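You operate a simulated robot arm through the tools that you are given. There is no shell and no other tool. Be economical: measure what you need, move in short steps, check, and stop when the job is done.

Carry out the task below with a simulated two-armed robot. There is one attempt and no reset: what you move stays moved.

TASK
Take the lid off the white jar and lay it down on the top of the grey bench.

The check looks at the end state, three seconds after you hand in, the way a careful person would. Anything else that was tipped, shoved, dropped, spilled or broken makes it a failure. A push-on lid holds only when it is set on centred and level and pressed home; a screw cap is set on level and turned clockwise until tight.

THE ROBOT
Two 7-joint arms with two-finger parallel grippers on one trunk, on a base that drives. Base frame: it is fixed to the floor where the robot stands at the start and does not move with it; the origin is under the middle of the robot, x ahead of it, y to its left, z up. Lengths are in mm, angles in rad, forces in N, time in s.
The left shoulder is at the start at [50, 187, 1160], the right one opposite. With the tool pointing down near the work surface each hand reaches from about 100 to 660 mm from the robot's upright axis, wherever it stands, measured 20 degrees to its own side. Payload 3.43 kg a hand.
The tool frame of a hand sits at the grasp point between the pads (the TCP): z along the fingers, y along the line on which they close. The tips reach 30 mm beyond it. Largest opening 94 mm; finger width 28, thickness 10; the body of the gripper, 50 by 96 mm, starts 55 mm behind the TCP.
Orientation is told as [roll, pitch, yaw] about the base's x, y, z axes, in that order, counted from this pose: with the fingers straight down and closing along the base's y, the tool's x points along the base's -x, its y along +y and its z along -z.

THE INTERFACE
- The arms move only by the tool apply_moves. It takes "left_plan", "right_plan" or both (then of equal length, played together; a hand with none holds still); each is a list of rows, each an object (a shift or turn left out is 0, a gripper value left out holds the last) with "slide": the shift along the base's x, y, z in units of 250 mm (1.0 is 250 mm), a list of three; "turn": the turn, a rotation vector about the base's x, y, z in units of 90 degrees (1.0 is 90 degrees), a list of three. In form: [{"slide": [x, y, z], "turn": [ax, ay, az]}, ...]. A call has 1 to 8 rows; each row is the pose to reach, as a shift and turn from the pose commanded when the call began. "left_fingers" and "right_fingers" are, for a hand that has rows, the opening, from 0 (shut) to 1 (fully open), set as the call begins (left out, the last holds). A call with a number of a shift or a turn outside -1 to 1 is refused whole. Rows are played at 5 a second. More than 50 mm and 0.15 rad between two rows, or a gripper value outside its range, and nothing of the call is played. A pose out of reach is approached as far as the arm can. The call stops where the force on the tool passes 40 N (or 10 N more than at its start, if that is more) or the arm is blocked; 0.2 s more then pass. Each finger travels about 153 mm/s and halts on what it meets, pressing with about 22 N; the grip force reading is that of the motor and also rises with nothing between the fingers. The clock runs only during rows and for 0.2 s after the last one: add rows that repeat a pose to give the fingers time. The reply holds the time, the measured pose of the TCP, the force on the tool along the base axes, the opening and the grip force, in the units named above and with some noise, with the torque about the TCP (base axes, N m) and any sound that the robot's microphone picked up.
- Cameras (640 x 400 px; columns grow to the right, rows downward): "scene" is now at [146.2, -24.5, 1332.6]; the picture's right is [-0.27, -0.96, 0.00], its down [-0.44, 0.13, -0.89] and it looks along [0.85, -0.24, -0.46] (base axes); focal length 250 px, centre (320, 200). "left" rides on the left gripper at [76, -14, -102] in its tool frame; the picture's right is [0.18, 0.98, 0.00], its down [-0.75, 0.14, -0.64] and it looks along [-0.63, 0.12, 0.77] (tool axes); focal length 243 px, centre (320, 200). "right" rides on the right gripper at [76, 14, -102] in its tool frame; the picture's right is [-0.18, 0.98, 0.00], its down [-0.75, -0.14, -0.64] and it looks along [-0.63, -0.12, 0.77] (tool axes); focal length 243 px, centre (320, 200). There is no depth. A picture from a camera that has moved, and an enlarged one, comes with that camera's place and axes in the base frame and with its lens.
- grab_frame(camera): a new picture of that camera. The clock stands still meanwhile.
- lift_body(by): slides the trunk up (or, below 0, down) by that many mm; the arms and the scene camera ride with it, the base frame stays. It gives what a move gives, with no picture.
- roll_base(legs): drives the robot by 1 to 6 legs, each [ahead, left, turn to the left] in mm, mm and rad, along the robot's own axes; the way and the turn of a leg run together, so that a leg with both is an arc; at most 1500 mm and 3.142 rad a leg. The arms and the cameras ride along, it lands a little off, and it stops where it bumps. It gives what a move gives.
- head_to(pan, tilt): turns the head with the scene camera to pan (to the left, within 1.396 rad either way) and tilt (down, from -0.506 to 1.204), counted from straight ahead of the robot. It gives what a move gives.
- enlarge(camera, box): a new picture of the part [left, top, right, bottom] of that camera's present view, enlarged. The clock stands still meanwhile.
- hand_in(): hands the job in; it is judged then, once.

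Work in short steps. Places have to be worked out from the pictures, the camera data and where the tool is seen: move nearer, look again, correct. Check each grasp and each placing, and mend what went wrong. You have 120 turns and 92 pictures in all, those below and enlarged ones among them. Open the grippers and draw the arms clear of the work before you hand the job in, unless the task says otherwise; then end with one line.

The tools are called after "Request:" as name(argument=value, ...) on one line, values as JSON. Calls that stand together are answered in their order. apply_moves: Moves the arms, as the interface text tells. Its arguments: {"type":"object","properties":{"left_plan":{"type":"array","items":{"type":"object","properties":{"slide":{"type":"array","items":{"type":"number"}},"turn":{"type":"array","items":{"type":"number"}}}}},"left_fingers":{"type":"number"},"right_plan":{"type":"array","items":{"type":"object","properties":{"slide":{"type":"array","items":{"type":"number"}},"turn":{"type":"array","items":{"type":"number"}}}}},"right_fingers":{"type":"number"}},"required":[]} The other tools are called the same way: lift_body (by) slides the trunk up or down; roll_base (legs) drives the base; head_to (pan, tilt) turns the head that bears the scene camera; grab_frame (camera) takes a picture; enlarge (camera, box) takes an enlarged picture of a part of a camera's view; hand_in () hands the job in.

At the start:

```text
time_s: 0.0
left_tool_pos: [390.9, 102.3, 1176.5]
left_ee_rot: [-0.002, -0.001, 0.003]
left_force: [0.7, -0.5, 0.2]
left_moment: [-0.04, 0.02, 0.04]
left_width: 93.7
left_finger_force: 0.1
right_tool_pos: [304.8, -154.3, 1200.6]
right_ee_rot: [0.001, 0.002, 0.0]
right_force: [-0.2, -0.1, -0.4]
right_moment: [0.03, -0.01, -0.02]
right_width: 93.7
right_finger_force: 0.0
trunk travel left (down, up): [-375.0, 57.0]
robot x, y, heading: [0.4, 4.8, 0.0]
head pan, tilt: [-0.276, 0.48]
```

scene: 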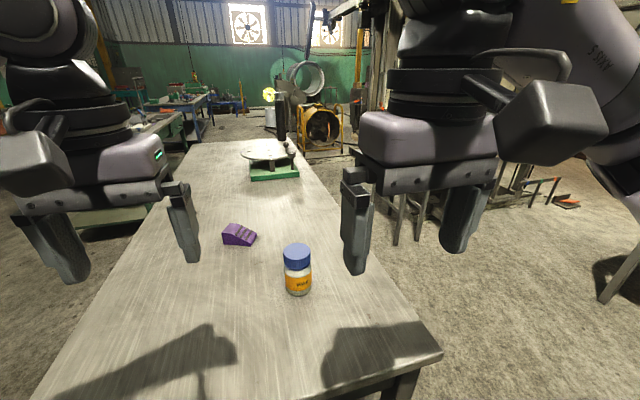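
right: 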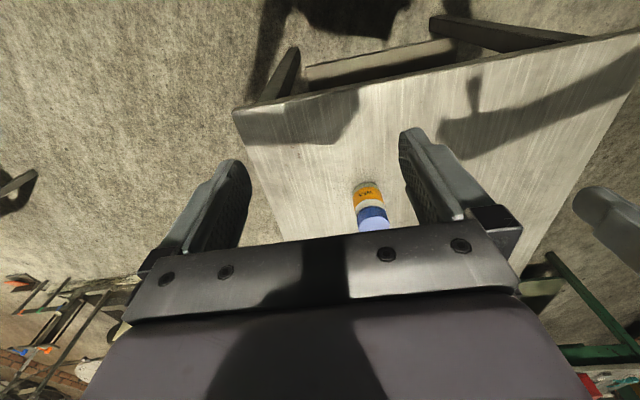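
left: 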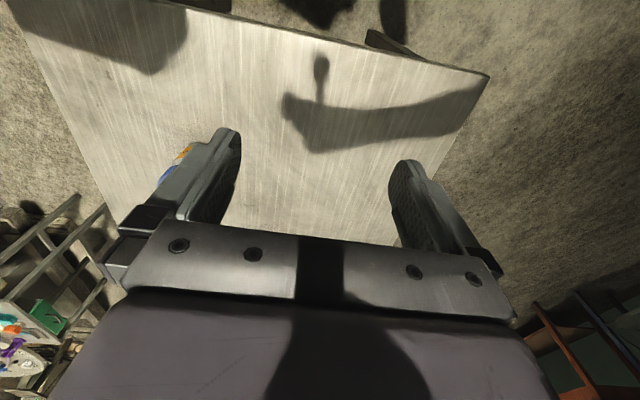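

The jar with a blue lid stands on the grey table ahead. I enlarge views to measure it and see the lid type.

Request:
enlarge(camera="scene", box=[220, 200, 380, 300])

Request:
enlarge(camera="right", box=[300, 160, 428, 240])

```text
4.00 times, centred on (300, 250) of scene
camera zoom: at [146.2, -24.5, 1332.6], right [-0.27, -0.96, 0.0], down [-0.44, 0.13, -0.89], along [0.85, -0.24, -0.46], focal length 999 px, centre (400, 0)
```

zoom: 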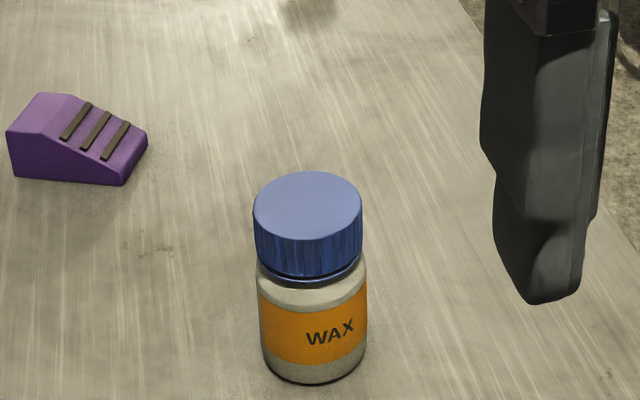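

```text
5.00 times, centred on (364, 200) of right
camera zoom: at [227.7, -139.0, 1304.1], right [0.18, 0.98, 0.0], down [0.75, -0.14, 0.64], along [0.63, -0.12, -0.77], focal length 1213 px, centre (100, 200)
```

zoom: 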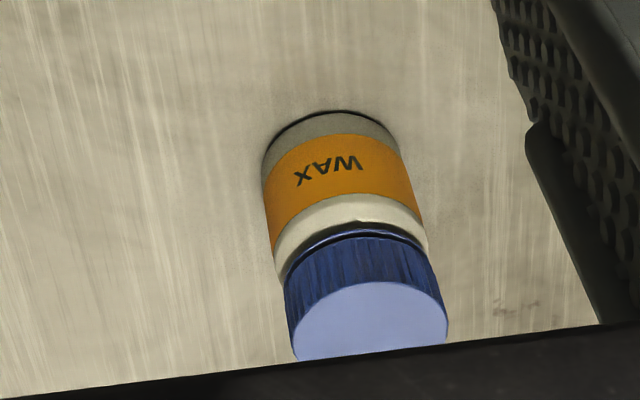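

Triangulated: lid top centre at about (605, -97, 953), 63 mm wide, bench top about z=838. The ribs suggest a screw cap. I bring the right hand above it in two moves.

Request:
apply_moves(right_plan=[{"slide": [0.16, 0.057, -0.05]}, {"slide": [0.32, 0.114, -0.1]}, {"slide": [0.48, 0.171, -0.15]}, {"slide": [0.64, 0.228, -0.2]}], right_fingers=1)

Request:
apply_moves(right_plan=[{"slide": [0.14, 0, -0.1]}, {"slide": [0.28, 0, -0.2]}, {"slide": [0.42, 0, -0.3]}, {"slide": [0.5, 0, -0.4]}])

Request:
grab_frame(camera="right")

Request:
grab_frame(camera="scene")

```text
time_s: 1.0
left_tool_pos: [391.7, 102.0, 1176.4]
left_ee_rot: [-0.002, 0.0, 0.001]
left_force: [-0.7, -0.1, -0.1]
left_moment: [0.01, 0.01, -0.01]
left_width: 93.8
left_finger_force: 0.0
right_tool_pos: [465.0, -96.4, 1150.2]
right_ee_rot: [0.0, 0.0, -0.001]
right_force: [0.5, 0.3, 0.7]
right_moment: [0.01, 0.04, 0.02]
right_width: 93.9
right_finger_force: 0.1
trunk travel left (down, up): [-375.0, 57.0]
robot x, y, heading: [-3.8, 1.2, 0.001]
head pan, tilt: [-0.276, 0.48]
```

```text
time_s: 2.0
left_tool_pos: [391.6, 103.1, 1176.7]
left_ee_rot: [-0.003, 0.0, 0.001]
left_force: [-0.2, 0.5, -0.1]
left_moment: [-0.01, 0.01, -0.04]
left_width: 94.0
left_finger_force: 0.0
right_tool_pos: [588.9, -98.0, 1051.7]
right_ee_rot: [0.001, 0.0, 0.003]
right_force: [-0.5, 0.3, 0.0]
right_moment: [-0.01, 0.06, -0.01]
right_width: 94.2
right_finger_force: 0.0
trunk travel left (down, up): [-375.0, 57.0]
robot x, y, heading: [-2.3, -3.2, 0.001]
head pan, tilt: [-0.276, 0.48]
```

```text
86 pictures are left
camera right: at [511.3, -82.8, 1155.0], right [0.18, 0.98, 0.0], down [0.75, -0.14, 0.64], along [0.63, -0.12, -0.77], focal length 243 px, centre (320, 200)
```

right: 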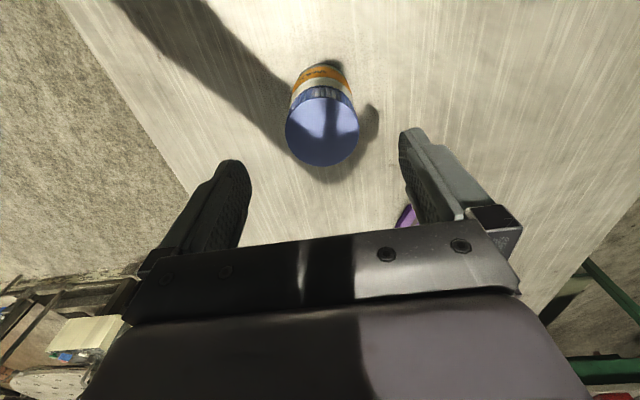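

```text
85 pictures are left
camera scene: at [146.4, -24.4, 1332.6], right [-0.27, -0.96, 0.0], down [-0.44, 0.13, -0.89], along [0.85, -0.24, -0.46], focal length 250 px, centre (320, 200)
```

scene: 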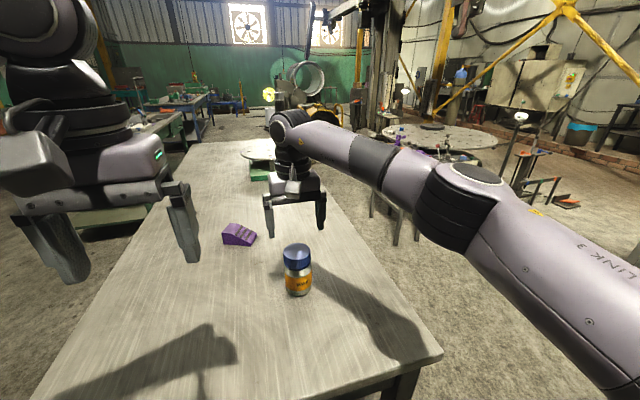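

The close view puts the lid centre near (599, -99), top z 953–965. I move over it and lower to tip level just above the lid, then look again.

Request:
apply_moves(right_plan=[{"slide": [0.04, -0.004, -0.08]}, {"slide": [0.04, -0.004, -0.18]}])

Request:
grab_frame(camera="right")

Request:
enlarge(camera="scene", box=[220, 200, 380, 300])

```text
time_s: 2.6
left_tool_pos: [391.1, 102.6, 1177.2]
left_ee_rot: [0.0, 0.0, 0.003]
left_force: [0.5, 0.7, 0.3]
left_moment: [0.0, -0.01, 0.02]
left_width: 94.0
left_finger_force: 0.0
right_tool_pos: [599.2, -98.7, 1006.0]
right_ee_rot: [0.0, 0.003, 0.0]
right_force: [0.5, -0.1, 0.2]
right_moment: [0.01, 0.01, 0.0]
right_width: 94.0
right_finger_force: 0.0
trunk travel left (down, up): [-375.0, 57.0]
robot x, y, heading: [0.4, 1.7, -0.0]
head pan, tilt: [-0.276, 0.48]
```

```text
84 pictures are left
camera right: at [522.0, -83.1, 1109.6], right [0.18, 0.98, 0.0], down [0.75, -0.14, 0.64], along [0.63, -0.12, -0.77], focal length 243 px, centre (320, 200)
```

right: 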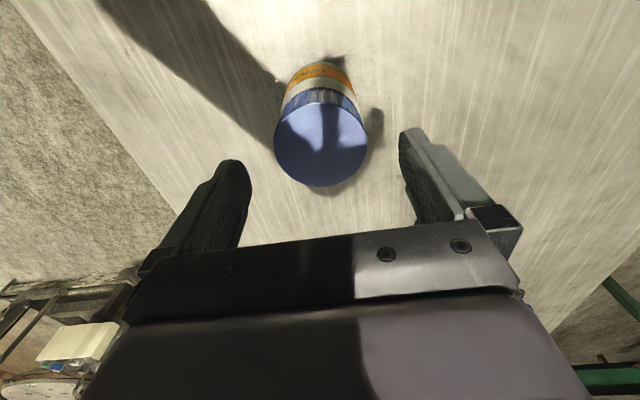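

```text
4.00 times, centred on (300, 250) of scene
camera zoom: at [146.3, -24.7, 1332.6], right [-0.27, -0.96, 0.0], down [-0.44, 0.13, -0.89], along [0.85, -0.24, -0.46], focal length 999 px, centre (400, 0)
```

zoom: 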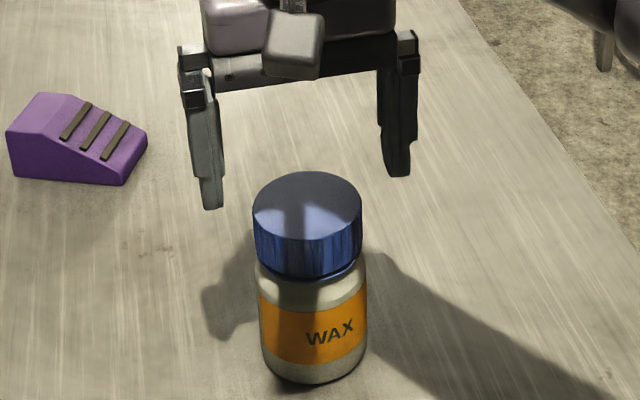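

Lid centre is about (599, -98, 955). I'll yaw the hand clockwise 0.9 rad above the lid, then lower around it.

Request:
apply_moves(right_plan=[{"turn": [0, 0, -0.095]}, {"turn": [0, 0, -0.19]}, {"turn": [0, 0, -0.285]}, {"turn": [0, 0, -0.38]}, {"turn": [0, 0, -0.475]}, {"turn": [0, 0, -0.57]}, {"slide": [0, 0, -0.09], "turn": [0, 0, -0.57]}, {"slide": [0, 0.002, -0.184], "turn": [0, 0, -0.57]}])

Request:
grab_frame(camera="right")

Request:
enlarge(camera="scene", box=[220, 200, 380, 300])

```text
time_s: 4.4
left_tool_pos: [391.9, 101.0, 1175.5]
left_ee_rot: [0.0, 0.0, 0.003]
left_force: [-1.3, 0.3, 0.1]
left_moment: [-0.02, -0.02, 0.0]
left_width: 93.8
left_finger_force: 0.2
right_tool_pos: [599.4, -97.9, 958.9]
right_ee_rot: [0.003, 0.001, -0.899]
right_force: [0.4, 0.4, 0.3]
right_moment: [0.03, -0.04, -0.01]
right_width: 94.0
right_finger_force: 0.1
trunk travel left (down, up): [-375.0, 57.0]
robot x, y, heading: [0.0, -1.1, 0.0]
head pan, tilt: [-0.276, 0.48]
```

```text
82 pictures are left
camera right: at [562.4, -28.9, 1062.3], right [0.88, 0.47, 0.0], down [0.36, -0.68, 0.64], along [0.3, -0.57, -0.77], focal length 243 px, centre (320, 200)
```

right: 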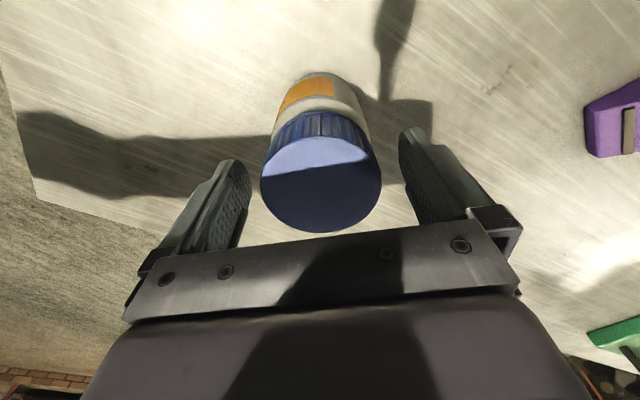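

```text
4.00 times, centred on (300, 250) of scene
camera zoom: at [146.4, -24.5, 1332.6], right [-0.27, -0.96, 0.0], down [-0.44, 0.13, -0.89], along [0.85, -0.24, -0.46], focal length 999 px, centre (400, 0)
```

zoom: 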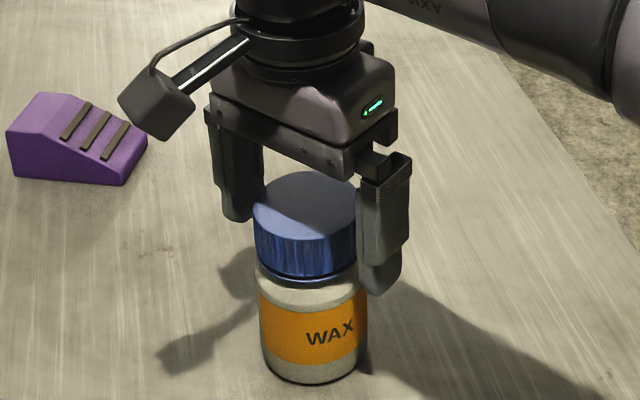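

The fingers straddle the lid. I nudge slightly to (598, -96.5) and close on it.

Request:
apply_moves(right_plan=[{"slide": [-0.005, 0.006, 0]}])

Request:
apply_moves(right_plan=[{"slide": [0, 0, 0]}, {"slide": [0, 0, 0]}, {"slide": [0, 0, 0]}], right_fingers=0)

Request:
grab_frame(camera="right")

Request:
enlarge(camera="scene", box=[220, 200, 380, 300])

```text
time_s: 4.8
left_tool_pos: [391.2, 101.6, 1176.7]
left_ee_rot: [-0.002, 0.0, 0.002]
left_force: [-0.2, 0.1, -0.2]
left_moment: [0.03, 0.0, -0.01]
left_width: 94.2
left_finger_force: 0.1
right_tool_pos: [598.4, -96.2, 959.9]
right_ee_rot: [0.001, -0.001, -0.896]
right_force: [-1.1, 0.0, 0.3]
right_moment: [0.02, 0.0, 0.03]
right_width: 94.0
right_finger_force: 0.0
trunk travel left (down, up): [-375.0, 57.0]
robot x, y, heading: [-1.2, -3.0, 0.003]
head pan, tilt: [-0.276, 0.48]
```

```text
time_s: 5.6
left_tool_pos: [391.0, 102.3, 1177.5]
left_ee_rot: [-0.001, -0.001, 0.002]
left_force: [-0.4, -0.5, -0.2]
left_moment: [-0.01, 0.0, 0.02]
left_width: 94.1
left_finger_force: 0.1
right_tool_pos: [598.1, -97.1, 960.0]
right_ee_rot: [0.001, -0.001, -0.897]
right_force: [0.8, 0.2, 0.2]
right_moment: [0.0, 0.04, 0.0]
right_width: 63.0
right_finger_force: 22.4
trunk travel left (down, up): [-375.0, 57.0]
robot x, y, heading: [-1.4, -1.6, 0.002]
head pan, tilt: [-0.276, 0.48]
```

```text
80 pictures are left
camera right: at [561.1, -27.1, 1062.9], right [0.88, 0.47, 0.0], down [0.36, -0.68, 0.64], along [0.3, -0.57, -0.77], focal length 243 px, centre (320, 200)
```

right: 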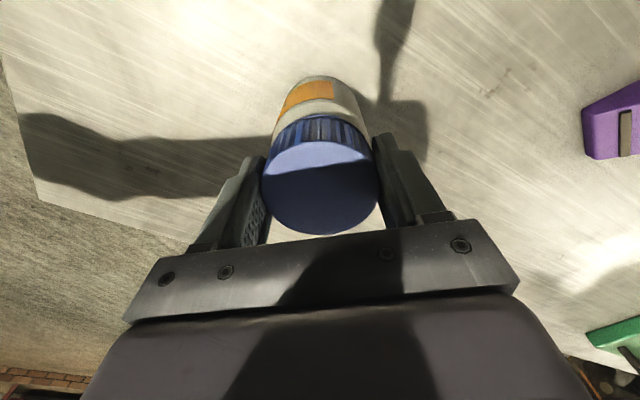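

```text
4.00 times, centred on (300, 250) of scene
camera zoom: at [146.2, -24.5, 1332.6], right [-0.27, -0.96, 0.0], down [-0.44, 0.13, -0.89], along [0.85, -0.24, -0.46], focal length 999 px, centre (400, 0)
```

zoom: 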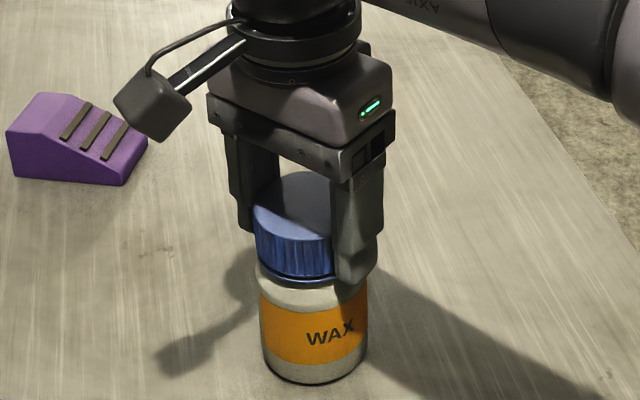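

The lid is gripped (63 mm, 22 N). I try a small counter-clockwise turn with a slight downward press and watch whether the jar turns along.

Request:
apply_moves(right_plan=[{"slide": [0, 0, -0.006], "turn": [0, 0, 0]}, {"slide": [0, 0, -0.006], "turn": [0, 0, 0.08]}, {"slide": [0, 0, -0.006], "turn": [0, 0, 0.16]}, {"slide": [0, 0, -0.006], "turn": [0, 0, 0.24]}])

Request:
enlarge(camera="scene", box=[220, 200, 380, 300])

```text
time_s: 6.6
left_tool_pos: [389.0, 102.3, 1176.7]
left_ee_rot: [-0.002, 0.0, 0.001]
left_force: [0.3, 0.4, -1.1]
left_moment: [-0.02, 0.04, 0.03]
left_width: 93.9
left_finger_force: 0.0
right_tool_pos: [597.3, -96.0, 958.8]
right_ee_rot: [0.003, -0.001, -0.516]
right_force: [-3.1, 0.1, 8.1]
right_moment: [-0.09, 0.12, 0.0]
right_width: 63.1
right_finger_force: 22.2
trunk travel left (down, up): [-375.0, 57.0]
robot x, y, heading: [-4.0, -2.1, -0.005]
head pan, tilt: [-0.276, 0.48]
```

```text
4.00 times, centred on (300, 250) of scene
camera zoom: at [144.9, -24.5, 1332.8], right [-0.27, -0.96, 0.0], down [-0.44, 0.13, -0.89], along [0.85, -0.24, -0.46], focal length 999 px, centre (400, 0)
```

zoom: 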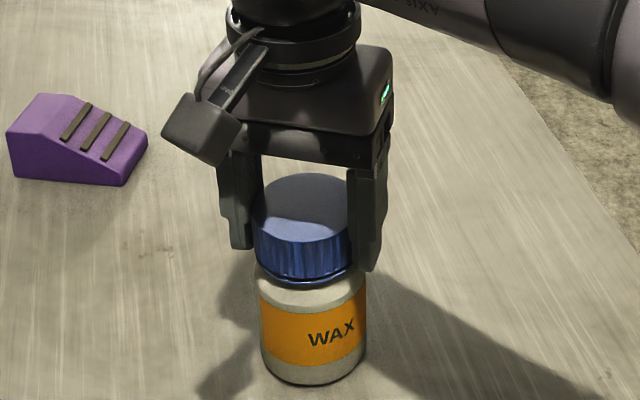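

The label stayed put and the torque is nil, so the lid is turning on the jar. I continue turning counter-clockwise.

Request:
apply_moves(right_plan=[{"slide": [0, 0, 0.006], "turn": [0, 0, 0.09]}, {"slide": [0, 0, 0.006], "turn": [0, 0, 0.18]}, {"slide": [0, 0, 0.006], "turn": [0, 0, 0.27]}, {"slide": [0, 0, 0.006], "turn": [0, 0, 0.36]}, {"slide": [0, 0, 0.006], "turn": [0, 0, 0.45]}, {"slide": [0, 0, 0.006], "turn": [0, 0, 0.54]}, {"slide": [0, 0, 0.006], "turn": [0, 0, 0.63]}, {"slide": [0, 0, 0.006], "turn": [0, 0, 0.72]}])

Request:
enlarge(camera="scene", box=[220, 200, 380, 300])

```text
time_s: 8.4
left_tool_pos: [390.4, 102.3, 1176.9]
left_ee_rot: [-0.003, -0.001, 0.002]
left_force: [0.5, -0.8, 0.1]
left_moment: [-0.02, 0.01, 0.02]
left_width: 94.2
left_finger_force: 0.1
right_tool_pos: [596.5, -95.5, 960.6]
right_ee_rot: [0.0, -0.003, 0.472]
right_force: [0.4, 2.2, 1.8]
right_moment: [0.18, 0.01, -0.04]
right_width: 62.7
right_finger_force: 21.6
right hand out of reach, approached as far as the arm can: row 8
trunk travel left (down, up): [-375.0, 57.0]
robot x, y, heading: [-1.0, 1.7, 0.003]
head pan, tilt: [-0.276, 0.48]
```

```text
4.00 times, centred on (300, 250) of scene
camera zoom: at [146.2, -24.2, 1332.6], right [-0.27, -0.96, 0.0], down [-0.44, 0.13, -0.89], along [0.85, -0.24, -0.46], focal length 999 px, centre (400, 0)
```

zoom: 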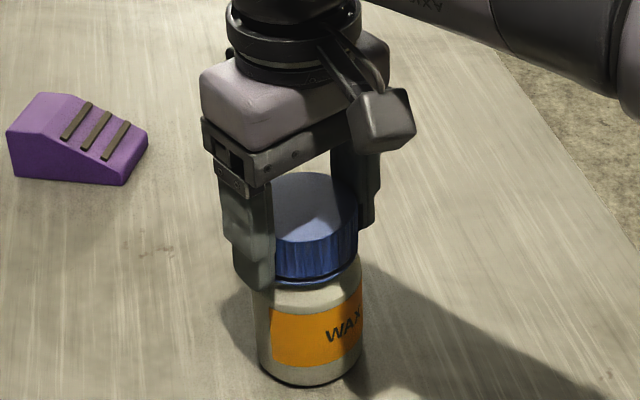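

The jar body has now turned along a little, so the downward press matters. I open, and turn the hand back clockwise for a re-grip.

Request:
apply_moves(right_plan=[{"slide": [0, 0, 0]}, {"slide": [0, 0, 0]}, {"slide": [0.004, -0.004, 0]}], right_fingers=1)

Request:
apply_moves(right_plan=[{"turn": [0, 0, -0.095]}, {"turn": [0, 0, -0.19]}, {"turn": [0, 0, -0.285]}, {"turn": [0, 0, -0.38]}, {"turn": [0, 0, -0.475]}, {"turn": [0, 0, -0.57]}, {"turn": [0, 0, -0.665]}, {"turn": [0, 0, -0.76]}])

Request:
apply_moves(right_plan=[{"turn": [0, 0, -0.095]}, {"turn": [0, 0, -0.19]}, {"turn": [0, 0, -0.285]}, {"turn": [0, 0, -0.38]}, {"turn": [0, 0, -0.475]}, {"turn": [0, 0, -0.57]}])

Request:
enlarge(camera="scene", box=[220, 200, 380, 300])

Request:
grab_frame(camera="right")

```text
time_s: 9.2
left_tool_pos: [391.1, 102.5, 1176.9]
left_ee_rot: [-0.001, 0.0, 0.002]
left_force: [0.2, 0.3, 0.4]
left_moment: [0.01, 0.01, 0.01]
left_width: 93.9
left_finger_force: 0.0
right_tool_pos: [597.8, -96.9, 959.6]
right_ee_rot: [0.0, -0.003, 0.47]
right_force: [1.0, -0.5, 0.3]
right_moment: [-0.04, -0.01, 0.0]
right_width: 94.0
right_finger_force: 0.1
trunk travel left (down, up): [-375.0, 57.0]
robot x, y, heading: [-1.0, 0.5, -0.002]
head pan, tilt: [-0.276, 0.48]
```

```text
time_s: 11.0
left_tool_pos: [390.2, 102.6, 1176.7]
left_ee_rot: [-0.002, 0.002, 0.001]
left_force: [-0.1, -0.4, -0.2]
left_moment: [0.0, -0.02, 0.02]
left_width: 94.0
left_finger_force: 0.0
right_tool_pos: [598.4, -96.7, 960.6]
right_ee_rot: [0.0, -0.001, -0.726]
right_force: [0.1, 0.4, -0.3]
right_moment: [-0.02, 0.02, -0.01]
right_width: 94.1
right_finger_force: 0.0
trunk travel left (down, up): [-375.0, 57.0]
robot x, y, heading: [-1.9, -1.3, -0.003]
head pan, tilt: [-0.276, 0.48]
```

```text
time_s: 12.4
left_tool_pos: [390.8, 102.1, 1177.4]
left_ee_rot: [0.0, -0.001, 0.001]
left_force: [0.5, -0.4, -0.9]
left_moment: [0.06, -0.04, -0.01]
left_width: 94.1
left_finger_force: 0.2
right_tool_pos: [599.5, -96.6, 959.2]
right_ee_rot: [-0.001, -0.001, -1.624]
right_force: [0.1, 0.1, 0.3]
right_moment: [-0.01, -0.03, 0.02]
right_width: 93.9
right_finger_force: 0.0
trunk travel left (down, up): [-375.0, 57.0]
robot x, y, heading: [1.4, 3.8, -0.001]
head pan, tilt: [-0.276, 0.48]
```

```text
4.00 times, centred on (300, 250) of scene
camera zoom: at [146.2, -24.5, 1332.6], right [-0.27, -0.96, 0.0], down [-0.44, 0.13, -0.89], along [0.85, -0.24, -0.46], focal length 999 px, centre (400, 0)
```

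zoom: 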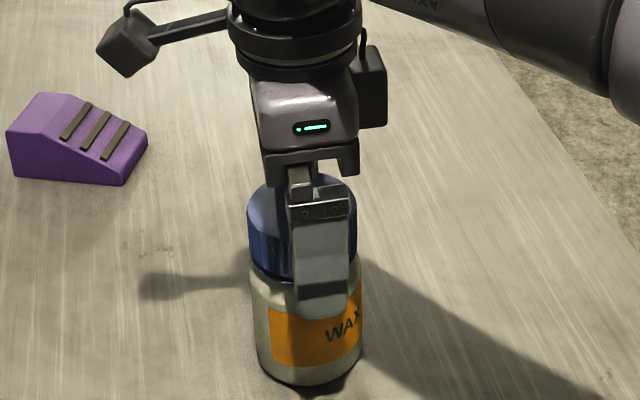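

```text
75 pictures are left
camera right: at [616.7, -20.7, 1063.3], right [0.97, -0.23, 0.0], down [-0.18, -0.74, 0.64], along [-0.15, -0.63, -0.77], focal length 243 px, centre (320, 200)
```

right: 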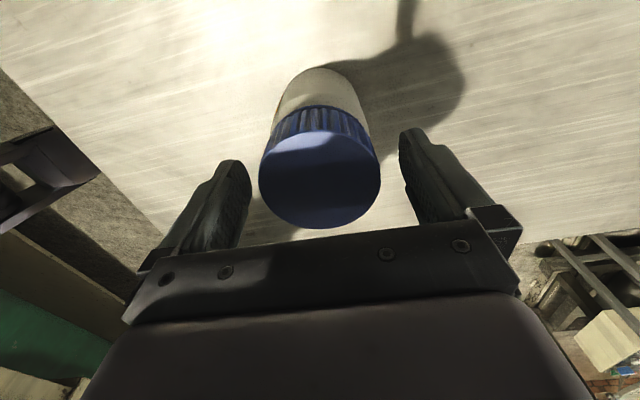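

The jar shifted about 3 mm left; lid centre now near (600, -92). I recentre, regrip, press ~2.5 mm and turn.

Request:
apply_moves(right_plan=[{"slide": [0.002, 0.017, 0]}])

Request:
apply_moves(right_plan=[{"slide": [0, 0, 0]}, {"slide": [0, 0, 0]}, {"slide": [0, 0, 0]}], right_fingers=0)

Request:
apply_moves(right_plan=[{"slide": [0, 0, -0.01]}, {"slide": [0, 0, -0.01], "turn": [0, 0, 0.08]}, {"slide": [0, 0, -0.01], "turn": [0, 0, 0.16]}, {"slide": [0, 0, -0.01], "turn": [0, 0, 0.24]}])

Request:
enlarge(camera="scene", box=[220, 200, 380, 300])

```text
time_s: 12.8
left_tool_pos: [390.8, 103.5, 1177.1]
left_ee_rot: [-0.003, 0.001, 0.002]
left_force: [0.1, -0.2, 0.1]
left_moment: [0.03, -0.01, -0.02]
left_width: 94.0
left_finger_force: 0.0
right_tool_pos: [599.6, -92.9, 960.3]
right_ee_rot: [0.0, -0.001, -1.619]
right_force: [-0.5, -0.2, 0.1]
right_moment: [0.01, 0.0, 0.0]
right_width: 93.9
right_finger_force: 0.0
trunk travel left (down, up): [-375.0, 57.0]
robot x, y, heading: [0.7, -1.0, 0.001]
head pan, tilt: [-0.276, 0.48]
```

```text
time_s: 13.6
left_tool_pos: [391.5, 102.7, 1177.4]
left_ee_rot: [0.001, 0.001, 0.003]
left_force: [-0.4, 0.0, 0.4]
left_moment: [-0.02, 0.01, 0.01]
left_width: 94.0
left_finger_force: 0.1
right_tool_pos: [599.8, -92.7, 961.0]
right_ee_rot: [0.0, -0.001, -1.619]
right_force: [0.3, 0.1, -0.4]
right_moment: [0.03, 0.0, -0.04]
right_width: 62.5
right_finger_force: 22.1
trunk travel left (down, up): [-375.0, 57.0]
robot x, y, heading: [-1.1, -1.3, 0.001]
head pan, tilt: [-0.276, 0.48]
```

```text
time_s: 14.6
left_tool_pos: [387.4, 102.1, 1178.2]
left_ee_rot: [-0.002, -0.002, 0.003]
left_force: [-0.2, -0.5, -0.6]
left_moment: [-0.01, -0.01, 0.04]
left_width: 93.8
left_finger_force: 0.1
right_tool_pos: [598.3, -92.6, 959.8]
right_ee_rot: [0.004, -0.003, -1.241]
right_force: [-1.0, -1.8, 17.7]
right_moment: [-0.13, 0.22, -0.03]
right_width: 62.8
right_finger_force: 21.7
trunk travel left (down, up): [-375.0, 57.0]
robot x, y, heading: [-2.1, -2.3, -0.002]
head pan, tilt: [-0.276, 0.48]
```

```text
4.00 times, centred on (300, 250) of scene
camera zoom: at [144.3, -24.4, 1333.0], right [-0.27, -0.96, 0.0], down [-0.44, 0.13, -0.89], along [0.85, -0.24, -0.46], focal length 999 px, centre (400, 0)
```

zoom: 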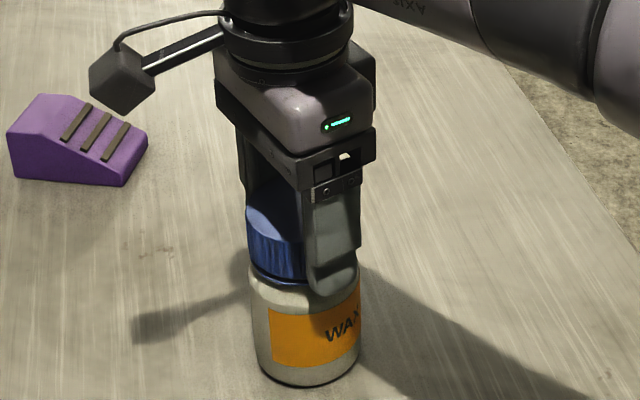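

Under ~18 N the jar body stays put while the lid turns. I continue, easing the press slightly as the lid rises.

Request:
apply_moves(right_plan=[{"slide": [0, 0, 0], "turn": [0, 0, 0.09]}, {"slide": [0, 0, 0], "turn": [0, 0, 0.18]}, {"slide": [0, 0, 0.001], "turn": [0, 0, 0.27]}, {"slide": [0, 0, 0.001], "turn": [0, 0, 0.36]}, {"slide": [0, 0, 0.002], "turn": [0, 0, 0.45]}, {"slide": [0, 0, 0.002], "turn": [0, 0, 0.54]}, {"slide": [0, 0, 0.003], "turn": [0, 0, 0.63]}, {"slide": [0, 0, 0.003], "turn": [0, 0, 0.72]}])

Request:
enlarge(camera="scene", box=[220, 200, 380, 300])

```text
time_s: 16.4
left_tool_pos: [389.6, 101.3, 1177.9]
left_ee_rot: [-0.001, -0.004, 0.002]
left_force: [0.0, -0.5, -0.3]
left_moment: [0.02, 0.0, 0.01]
left_width: 94.3
left_finger_force: 0.3
right_tool_pos: [598.6, -92.7, 959.2]
right_ee_rot: [-0.001, -0.004, -0.109]
right_force: [-3.4, -5.5, 21.3]
right_moment: [-0.22, 0.11, -0.05]
right_width: 62.4
right_finger_force: 21.5
trunk travel left (down, up): [-375.0, 57.0]
robot x, y, heading: [-3.4, 0.4, -0.001]
head pan, tilt: [-0.276, 0.48]
```

```text
4.00 times, centred on (300, 250) of scene
camera zoom: at [143.7, -24.9, 1333.0], right [-0.27, -0.96, 0.0], down [-0.44, 0.13, -0.89], along [0.85, -0.24, -0.46], focal length 999 px, centre (400, 0)
```

zoom: 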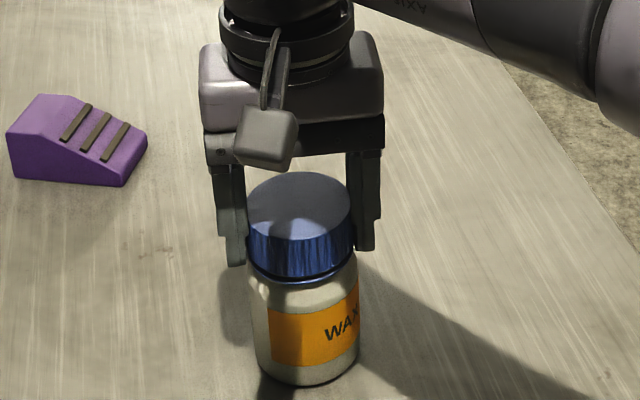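

Lid keeps turning with the body still; vertical force is rising as it climbs. Turn a further 0.5 rad to the wrist limit, then release and go back for another grip.

Request:
apply_moves(right_plan=[{"slide": [0, 0, 0.002], "turn": [0, 0, 0.09]}, {"slide": [0, 0, 0.003], "turn": [0, 0, 0.18]}, {"slide": [0, 0, 0.004], "turn": [0, 0, 0.27]}, {"slide": [0, 0, 0.004], "turn": [0, 0, 0.33]}])

Request:
apply_moves(right_plan=[{"slide": [0, 0, 0.008]}, {"slide": [0, 0, 0.008]}, {"slide": [0, 0, 0.008]}], right_fingers=1)

Request:
apply_moves(right_plan=[{"turn": [0, 0, -0.095]}, {"turn": [0, 0, -0.19]}, {"turn": [0, 0, -0.285]}, {"turn": [0, 0, -0.38]}, {"turn": [0, 0, -0.475]}, {"turn": [0, 0, -0.57]}, {"turn": [0, 0, -0.665]}, {"turn": [0, 0, -0.76]}])

Request:
apply_moves(right_plan=[{"turn": [0, 0, -0.095]}, {"turn": [0, 0, -0.19]}, {"turn": [0, 0, -0.285]}, {"turn": [0, 0, -0.38]}, {"turn": [0, 0, -0.475]}, {"turn": [0, 0, -0.57]}])

Request:
enlarge(camera="scene", box=[220, 200, 380, 300])

Request:
grab_frame(camera="right")

```text
time_s: 17.4
left_tool_pos: [389.6, 101.5, 1177.5]
left_ee_rot: [0.0, -0.002, 0.002]
left_force: [-0.2, -0.3, -0.1]
left_moment: [-0.01, -0.04, -0.02]
left_width: 94.0
left_finger_force: 0.0
right_tool_pos: [598.6, -92.7, 960.2]
right_ee_rot: [-0.003, -0.005, 0.408]
right_force: [-1.9, -6.9, 15.0]
right_moment: [-0.3, -0.09, -0.02]
right_width: 62.4
right_finger_force: 22.0
trunk travel left (down, up): [-375.0, 57.0]
robot x, y, heading: [-1.9, 0.2, 0.004]
head pan, tilt: [-0.276, 0.48]
```

```text
time_s: 18.2
left_tool_pos: [390.5, 101.8, 1176.8]
left_ee_rot: [0.0, 0.0, 0.002]
left_force: [-0.7, -0.9, -0.3]
left_moment: [0.01, 0.02, 0.0]
left_width: 93.8
left_finger_force: 0.2
right_tool_pos: [600.4, -92.7, 961.1]
right_ee_rot: [0.0, -0.002, 0.406]
right_force: [-0.4, 0.8, -0.5]
right_moment: [0.01, -0.01, -0.03]
right_width: 94.0
right_finger_force: 0.0
trunk travel left (down, up): [-375.0, 57.0]
robot x, y, heading: [1.1, -3.5, 0.001]
head pan, tilt: [-0.276, 0.48]
```

```text
time_s: 20.0
left_tool_pos: [389.4, 102.2, 1177.0]
left_ee_rot: [0.0, -0.001, 0.002]
left_force: [0.2, -1.2, 0.6]
left_moment: [0.01, 0.01, 0.0]
left_width: 93.9
left_finger_force: 0.0
right_tool_pos: [599.4, -92.8, 961.5]
right_ee_rot: [0.001, -0.002, -0.789]
right_force: [-0.2, -1.0, 0.2]
right_moment: [0.0, 0.0, 0.02]
right_width: 94.0
right_finger_force: 0.1
trunk travel left (down, up): [-375.0, 57.0]
robot x, y, heading: [2.6, -1.8, 0.003]
head pan, tilt: [-0.276, 0.48]
```

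```text
time_s: 21.4
left_tool_pos: [391.0, 102.1, 1176.8]
left_ee_rot: [0.0, 0.0, 0.002]
left_force: [0.3, -0.3, 0.3]
left_moment: [-0.01, -0.03, 0.0]
left_width: 94.2
left_finger_force: 0.0
right_tool_pos: [600.0, -92.5, 961.7]
right_ee_rot: [0.0, -0.002, -1.685]
right_force: [0.5, 0.1, -1.3]
right_moment: [0.0, 0.01, 0.02]
right_width: 94.0
right_finger_force: 0.0
trunk travel left (down, up): [-375.0, 57.0]
robot x, y, heading: [-4.0, -3.2, -0.003]
head pan, tilt: [-0.276, 0.48]
```

```text
4.00 times, centred on (300, 250) of scene
camera zoom: at [146.2, -24.5, 1332.6], right [-0.27, -0.96, 0.0], down [-0.44, 0.13, -0.89], along [0.85, -0.24, -0.46], focal length 999 px, centre (400, 0)
```

zoom: 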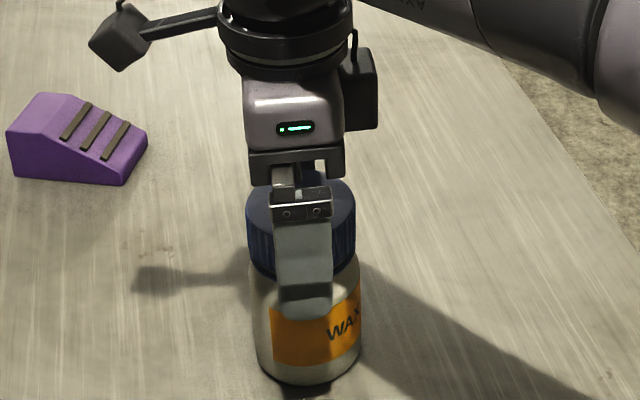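

```text
71 pictures are left
camera right: at [621.7, -17.1, 1064.1], right [0.96, -0.3, 0.0], down [-0.23, -0.73, 0.64], along [-0.19, -0.61, -0.77], focal length 243 px, centre (320, 200)
```

right: 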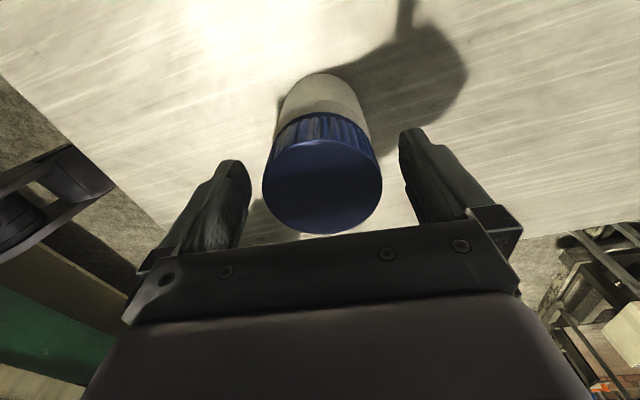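

The jar is undisturbed. I grip again and do another pressed turn.

Request:
apply_moves(right_plan=[{"slide": [0.001, 0, 0]}, {"slide": [0.001, 0, 0]}, {"slide": [0.001, 0, 0]}], right_fingers=0)

Request:
apply_moves(right_plan=[{"slide": [0, 0, -0.009]}, {"slide": [0, 0, -0.009], "turn": [0, 0, 0.09]}, {"slide": [0, 0, -0.009], "turn": [0, 0, 0.18]}, {"slide": [0, 0, -0.008], "turn": [0, 0, 0.27]}, {"slide": [0, 0, -0.008], "turn": [0, 0, 0.36]}, {"slide": [0, 0, -0.007], "turn": [0, 0, 0.45]}, {"slide": [0, 0, -0.007], "turn": [0, 0, 0.54]}, {"slide": [0, 0, -0.006], "turn": [0, 0, 0.63]}])

Request:
apply_moves(right_plan=[{"slide": [0, 0, 0], "turn": [0, 0, 0.09]}, {"slide": [0, 0, 0], "turn": [0, 0, 0.18]}, {"slide": [0, 0, 0.001], "turn": [0, 0, 0.27]}, {"slide": [0, 0, 0.001], "turn": [0, 0, 0.36]}, {"slide": [0, 0, 0.002], "turn": [0, 0, 0.45]}, {"slide": [0, 0, 0.002], "turn": [0, 0, 0.54]}, {"slide": [0, 0, 0.003], "turn": [0, 0, 0.63]}, {"slide": [0, 0, 0.003], "turn": [0, 0, 0.68]}])

Request:
enlarge(camera="scene", box=[220, 200, 380, 300])

```text
time_s: 22.2
left_tool_pos: [390.1, 101.6, 1177.4]
left_ee_rot: [-0.001, 0.0, 0.003]
left_force: [-0.6, -0.4, 0.7]
left_moment: [-0.02, 0.02, -0.01]
left_width: 94.1
left_finger_force: 0.1
right_tool_pos: [599.2, -91.4, 961.0]
right_ee_rot: [0.001, -0.001, -1.683]
right_force: [0.8, 0.1, 0.3]
right_moment: [0.09, -0.01, 0.02]
right_width: 62.5
right_finger_force: 22.3
trunk travel left (down, up): [-375.0, 57.0]
robot x, y, heading: [-0.2, 0.7, -0.0]
head pan, tilt: [-0.276, 0.48]
```

```text
time_s: 24.0
left_tool_pos: [389.2, 102.1, 1176.8]
left_ee_rot: [-0.003, -0.003, 0.002]
left_force: [-0.7, 0.3, 0.1]
left_moment: [-0.01, -0.01, -0.01]
left_width: 94.1
left_finger_force: 0.2
right_tool_pos: [598.9, -93.2, 961.4]
right_ee_rot: [0.001, -0.004, -0.69]
right_force: [-4.4, -1.1, 11.5]
right_moment: [-0.14, 0.1, -0.02]
right_width: 62.4
right_finger_force: 22.4
trunk travel left (down, up): [-375.0, 57.0]
robot x, y, heading: [0.3, 1.5, -0.001]
head pan, tilt: [-0.276, 0.48]
```

```text
time_s: 25.8
left_tool_pos: [391.9, 101.7, 1175.5]
left_ee_rot: [0.001, 0.0, 0.003]
left_force: [0.7, 0.3, 0.1]
left_moment: [-0.01, -0.02, -0.02]
left_width: 94.1
left_finger_force: 0.0
right_tool_pos: [599.4, -91.7, 960.1]
right_ee_rot: [0.0, -0.001, 0.38]
right_force: [0.1, -0.3, 0.0]
right_moment: [0.01, 0.0, 0.04]
right_width: 62.4
right_finger_force: 21.9
trunk travel left (down, up): [-375.0, 57.0]
robot x, y, heading: [-2.1, 0.6, -0.003]
head pan, tilt: [-0.276, 0.48]
```

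```text
4.00 times, centred on (300, 250) of scene
camera zoom: at [146.4, -24.5, 1332.4], right [-0.27, -0.96, 0.0], down [-0.44, 0.13, -0.89], along [0.85, -0.24, -0.46], focal length 999 px, centre (400, 0)
```

zoom: 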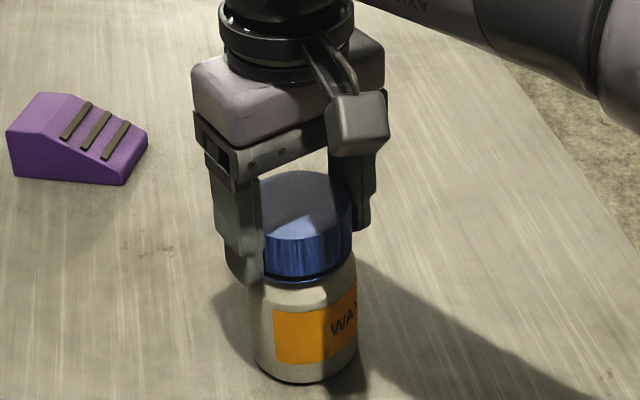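

Contact force dropped to zero, which suggests the thread has let go. I lift 4 mm and look.

Request:
apply_moves(right_plan=[{"slide": [0, 0, 0.008]}, {"slide": [0, 0, 0.016]}])

Request:
enlarge(camera="scene", box=[220, 200, 380, 300])

```text
time_s: 26.4
left_tool_pos: [390.4, 100.9, 1176.1]
left_ee_rot: [0.001, 0.0, 0.001]
left_force: [-0.8, -0.3, 0.2]
left_moment: [0.02, 0.04, -0.04]
left_width: 94.0
left_finger_force: 0.0
right_tool_pos: [600.0, -91.8, 962.6]
right_ee_rot: [0.0, -0.003, 0.376]
right_force: [1.7, 0.4, 0.8]
right_moment: [0.03, 0.02, 0.04]
right_width: 62.5
right_finger_force: 22.5
trunk travel left (down, up): [-375.0, 57.0]
robot x, y, heading: [2.1, 2.0, -0.002]
head pan, tilt: [-0.276, 0.48]
```

```text
4.00 times, centred on (300, 250) of scene
camera zoom: at [146.3, -24.5, 1332.5], right [-0.27, -0.96, 0.0], down [-0.44, 0.13, -0.89], along [0.85, -0.24, -0.46], focal length 999 px, centre (400, 0)
```

zoom: 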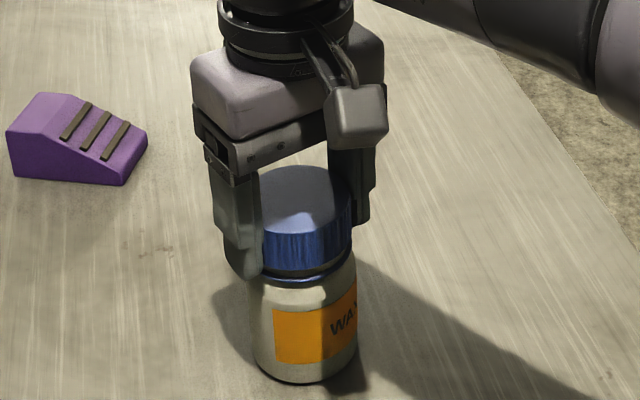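

The lid rises while the jar stays. I lift straight up another ~70 mm.

Request:
apply_moves(right_plan=[{"slide": [0, 0, 0.04]}, {"slide": [0, 0, 0.08]}, {"slide": [0, 0, 0.14]}, {"slide": [0, 0, 0.2]}, {"slide": [0, 0, 0.28]}])

Request:
grab_frame(camera="scene")

Request:
grab_frame(camera="right")

```text
time_s: 27.6
left_tool_pos: [390.9, 102.5, 1177.9]
left_ee_rot: [-0.001, 0.0, 0.003]
left_force: [0.2, -0.3, 0.0]
left_moment: [0.02, -0.01, 0.01]
left_width: 94.1
left_finger_force: 0.0
right_tool_pos: [597.5, -91.7, 1036.2]
right_ee_rot: [-0.001, -0.001, 0.375]
right_force: [0.1, 0.0, 0.5]
right_moment: [0.0, -0.03, -0.01]
right_width: 62.6
right_finger_force: 22.3
trunk travel left (down, up): [-375.0, 57.0]
robot x, y, heading: [0.3, -0.4, -0.001]
head pan, tilt: [-0.276, 0.48]
```

```text
68 pictures are left
camera scene: at [146.0, -24.3, 1332.6], right [-0.27, -0.96, 0.0], down [-0.44, 0.13, -0.89], along [0.85, -0.24, -0.46], focal length 250 px, centre (320, 200)
```

scene: 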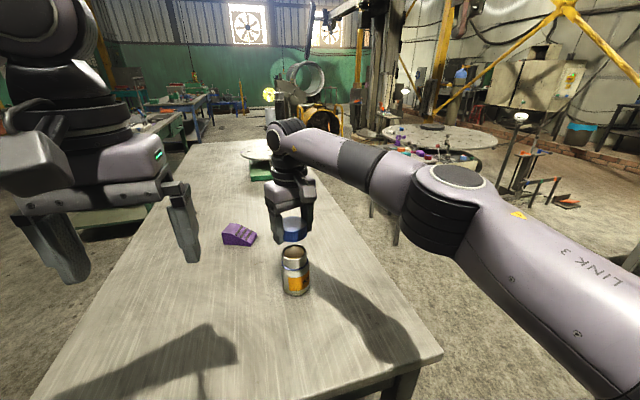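

```text
67 pictures are left
camera right: at [521.5, -105.8, 1138.6], right [-0.19, 0.98, 0.0], down [0.75, 0.14, 0.64], along [0.63, 0.12, -0.77], focal length 243 px, centre (320, 200)
```

right: 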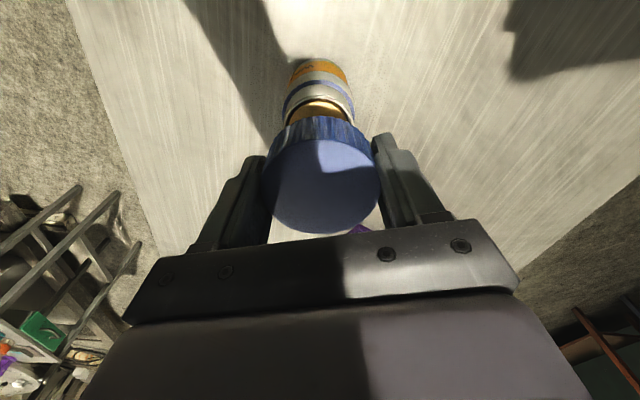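

The lid is off and level in the hand; the jar stands. I carry it to open bench at about (540, 60), then lower partway.

Request:
apply_moves(right_plan=[{"slide": [-0.058, 0.15, 0]}, {"slide": [-0.116, 0.3, 0]}, {"slide": [-0.174, 0.45, 0]}, {"slide": [-0.23, 0.607, 0]}, {"slide": [-0.23, 0.607, -0.15]}, {"slide": [-0.23, 0.607, -0.3]}, {"slide": [-0.23, 0.607, -0.44]}, {"slide": [-0.23, 0.607, -0.56]}])

Request:
grab_frame(camera="scene")

Request:
grab_frame(camera="right")

```text
time_s: 29.6
left_tool_pos: [390.6, 101.5, 1176.1]
left_ee_rot: [0.001, 0.0, 0.001]
left_force: [-1.0, -0.1, 0.2]
left_moment: [0.0, 0.03, -0.02]
left_width: 93.9
left_finger_force: 0.1
right_tool_pos: [560.6, 28.7, 897.5]
right_ee_rot: [-0.007, -0.014, 0.321]
right_force: [0.3, 0.9, 0.7]
right_moment: [0.03, 0.02, 0.01]
right_width: 62.0
right_finger_force: 22.3
trunk travel left (down, up): [-375.0, 57.0]
robot x, y, heading: [-2.0, 1.0, 0.006]
head pan, tilt: [-0.276, 0.48]
stopped in row 8 (right hand): the arm was blocked; the commanded pose is now the measured one
```

```text
66 pictures are left
camera scene: at [146.3, -24.7, 1332.6], right [-0.27, -0.96, 0.0], down [-0.44, 0.13, -0.89], along [0.85, -0.24, -0.46], focal length 250 px, centre (320, 200)
```

scene: 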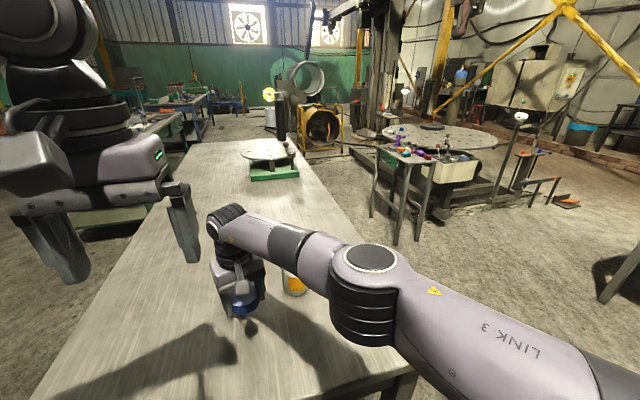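

```text
65 pictures are left
camera right: at [482.3, 19.5, 999.2], right [-0.13, 0.99, 0.0], down [0.75, 0.1, 0.65], along [0.65, 0.08, -0.76], focal length 243 px, centre (320, 200)
```

right: 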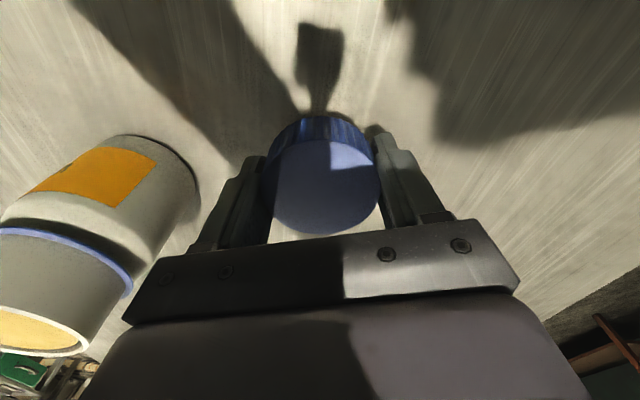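

The arm stopped at (561, 29, 897) with no tool force. I check whether the arm is touching the jar.

Request:
enlarge(camera="scene", box=[190, 210, 350, 310])

Request:
grab_frame(camera="left")

```text
4.00 times, centred on (270, 260) of scene
camera zoom: at [146.3, -24.7, 1332.6], right [-0.27, -0.96, 0.0], down [-0.44, 0.13, -0.89], along [0.85, -0.24, -0.46], focal length 999 px, centre (520, -40)
```

zoom: 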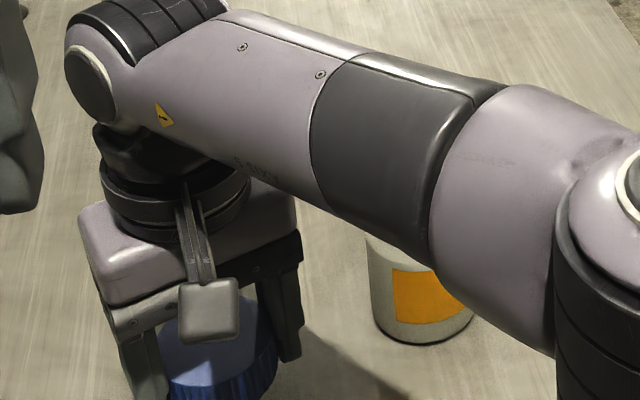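

```text
63 pictures are left
camera left: at [314.7, 87.7, 1278.4], right [-0.19, 0.98, 0.0], down [0.75, 0.14, 0.64], along [0.63, 0.12, -0.77], focal length 243 px, centre (320, 200)
```

left: 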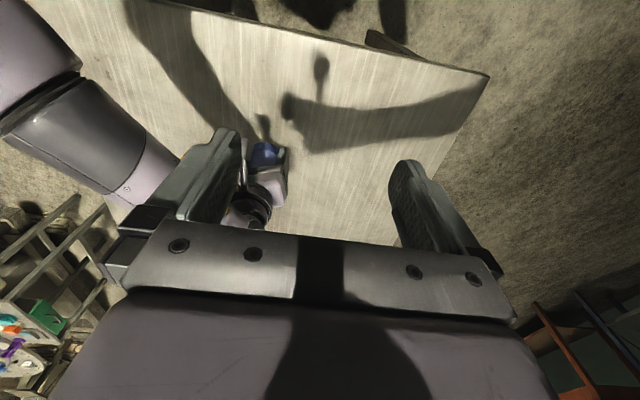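

The jar is unmoved, but the forearm hangs over it. I'd rather place the lid on the near side at about (460, -90), so I lift and move there.

Request:
apply_moves(right_plan=[{"slide": [0, 0, 0.18]}, {"slide": [0, 0, 0.36]}, {"slide": [0, 0, 0.54]}, {"slide": [-0.1, -0.12, 0.54]}, {"slide": [-0.2, -0.24, 0.54]}, {"slide": [-0.3, -0.36, 0.54]}, {"slide": [-0.4, -0.476, 0.54]}])

Request:
grab_frame(camera="scene")

Request:
grab_frame(camera="right")

```text
time_s: 31.2
left_tool_pos: [391.1, 101.2, 1176.6]
left_ee_rot: [-0.002, 0.0, 0.0]
left_force: [0.5, -0.7, -0.5]
left_moment: [-0.04, -0.02, -0.05]
left_width: 93.9
left_finger_force: 0.1
right_tool_pos: [457.7, -89.0, 1034.1]
right_ee_rot: [-0.006, -0.017, 0.326]
right_force: [0.1, -1.3, 0.5]
right_moment: [0.03, 0.02, -0.01]
right_width: 62.7
right_finger_force: 22.0
trunk travel left (down, up): [-375.0, 57.0]
robot x, y, heading: [-1.9, 0.8, 0.001]
head pan, tilt: [-0.276, 0.48]
```

```text
62 pictures are left
camera scene: at [145.9, -25.1, 1332.6], right [-0.27, -0.96, 0.0], down [-0.44, 0.13, -0.89], along [0.85, -0.24, -0.46], focal length 250 px, centre (320, 200)
```

scene: 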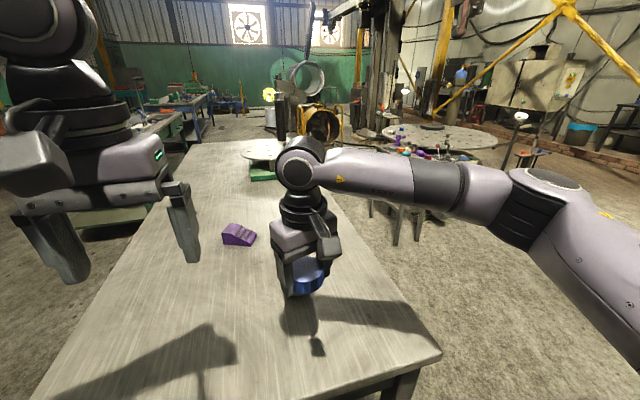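

```text
61 pictures are left
camera right: at [379.5, -98.8, 1135.7], right [-0.14, 0.99, 0.0], down [0.75, 0.11, 0.65], along [0.65, 0.09, -0.76], focal length 243 px, centre (320, 200)
```

right: 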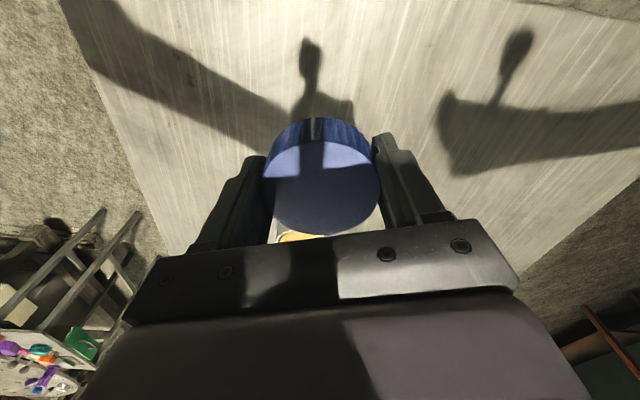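

Over clear bench. I level the small tilt and lower to about z=885.

Request:
apply_moves(right_plan=[{"slide": [0, 0, -0.15], "turn": [0.004, 0.011, 0]}, {"slide": [0, 0, -0.3], "turn": [0.004, 0.011, 0]}, {"slide": [0, 0, -0.45], "turn": [0.004, 0.011, 0]}, {"slide": [0, 0, -0.6], "turn": [0.004, 0.011, 0]}])

Request:
grab_frame(camera="scene")

```text
time_s: 32.2
left_tool_pos: [391.1, 102.4, 1177.1]
left_ee_rot: [0.0, 0.0, 0.003]
left_force: [-0.1, 0.1, 0.9]
left_moment: [0.03, -0.01, -0.01]
left_width: 94.0
left_finger_force: 0.0
right_tool_pos: [459.7, -85.0, 881.7]
right_ee_rot: [0.005, 0.001, 0.326]
right_force: [0.9, 0.8, 0.1]
right_moment: [0.01, -0.01, 0.02]
right_width: 62.5
right_finger_force: 22.2
trunk travel left (down, up): [-375.0, 57.0]
robot x, y, heading: [1.9, 1.1, 0.003]
head pan, tilt: [-0.276, 0.48]
```

```text
60 pictures are left
camera scene: at [146.5, -24.6, 1332.6], right [-0.27, -0.96, 0.0], down [-0.44, 0.13, -0.89], along [0.85, -0.24, -0.46], focal length 250 px, centre (320, 200)
```

scene: 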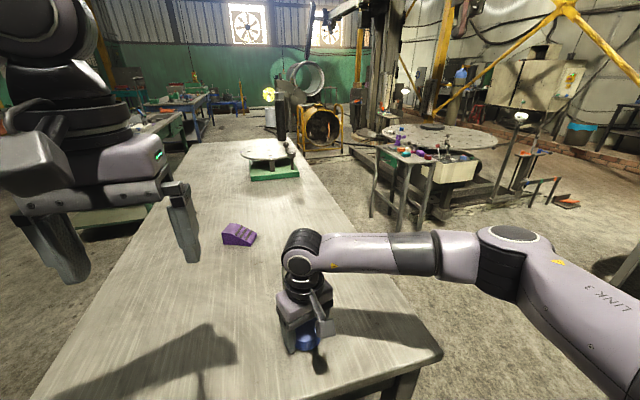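

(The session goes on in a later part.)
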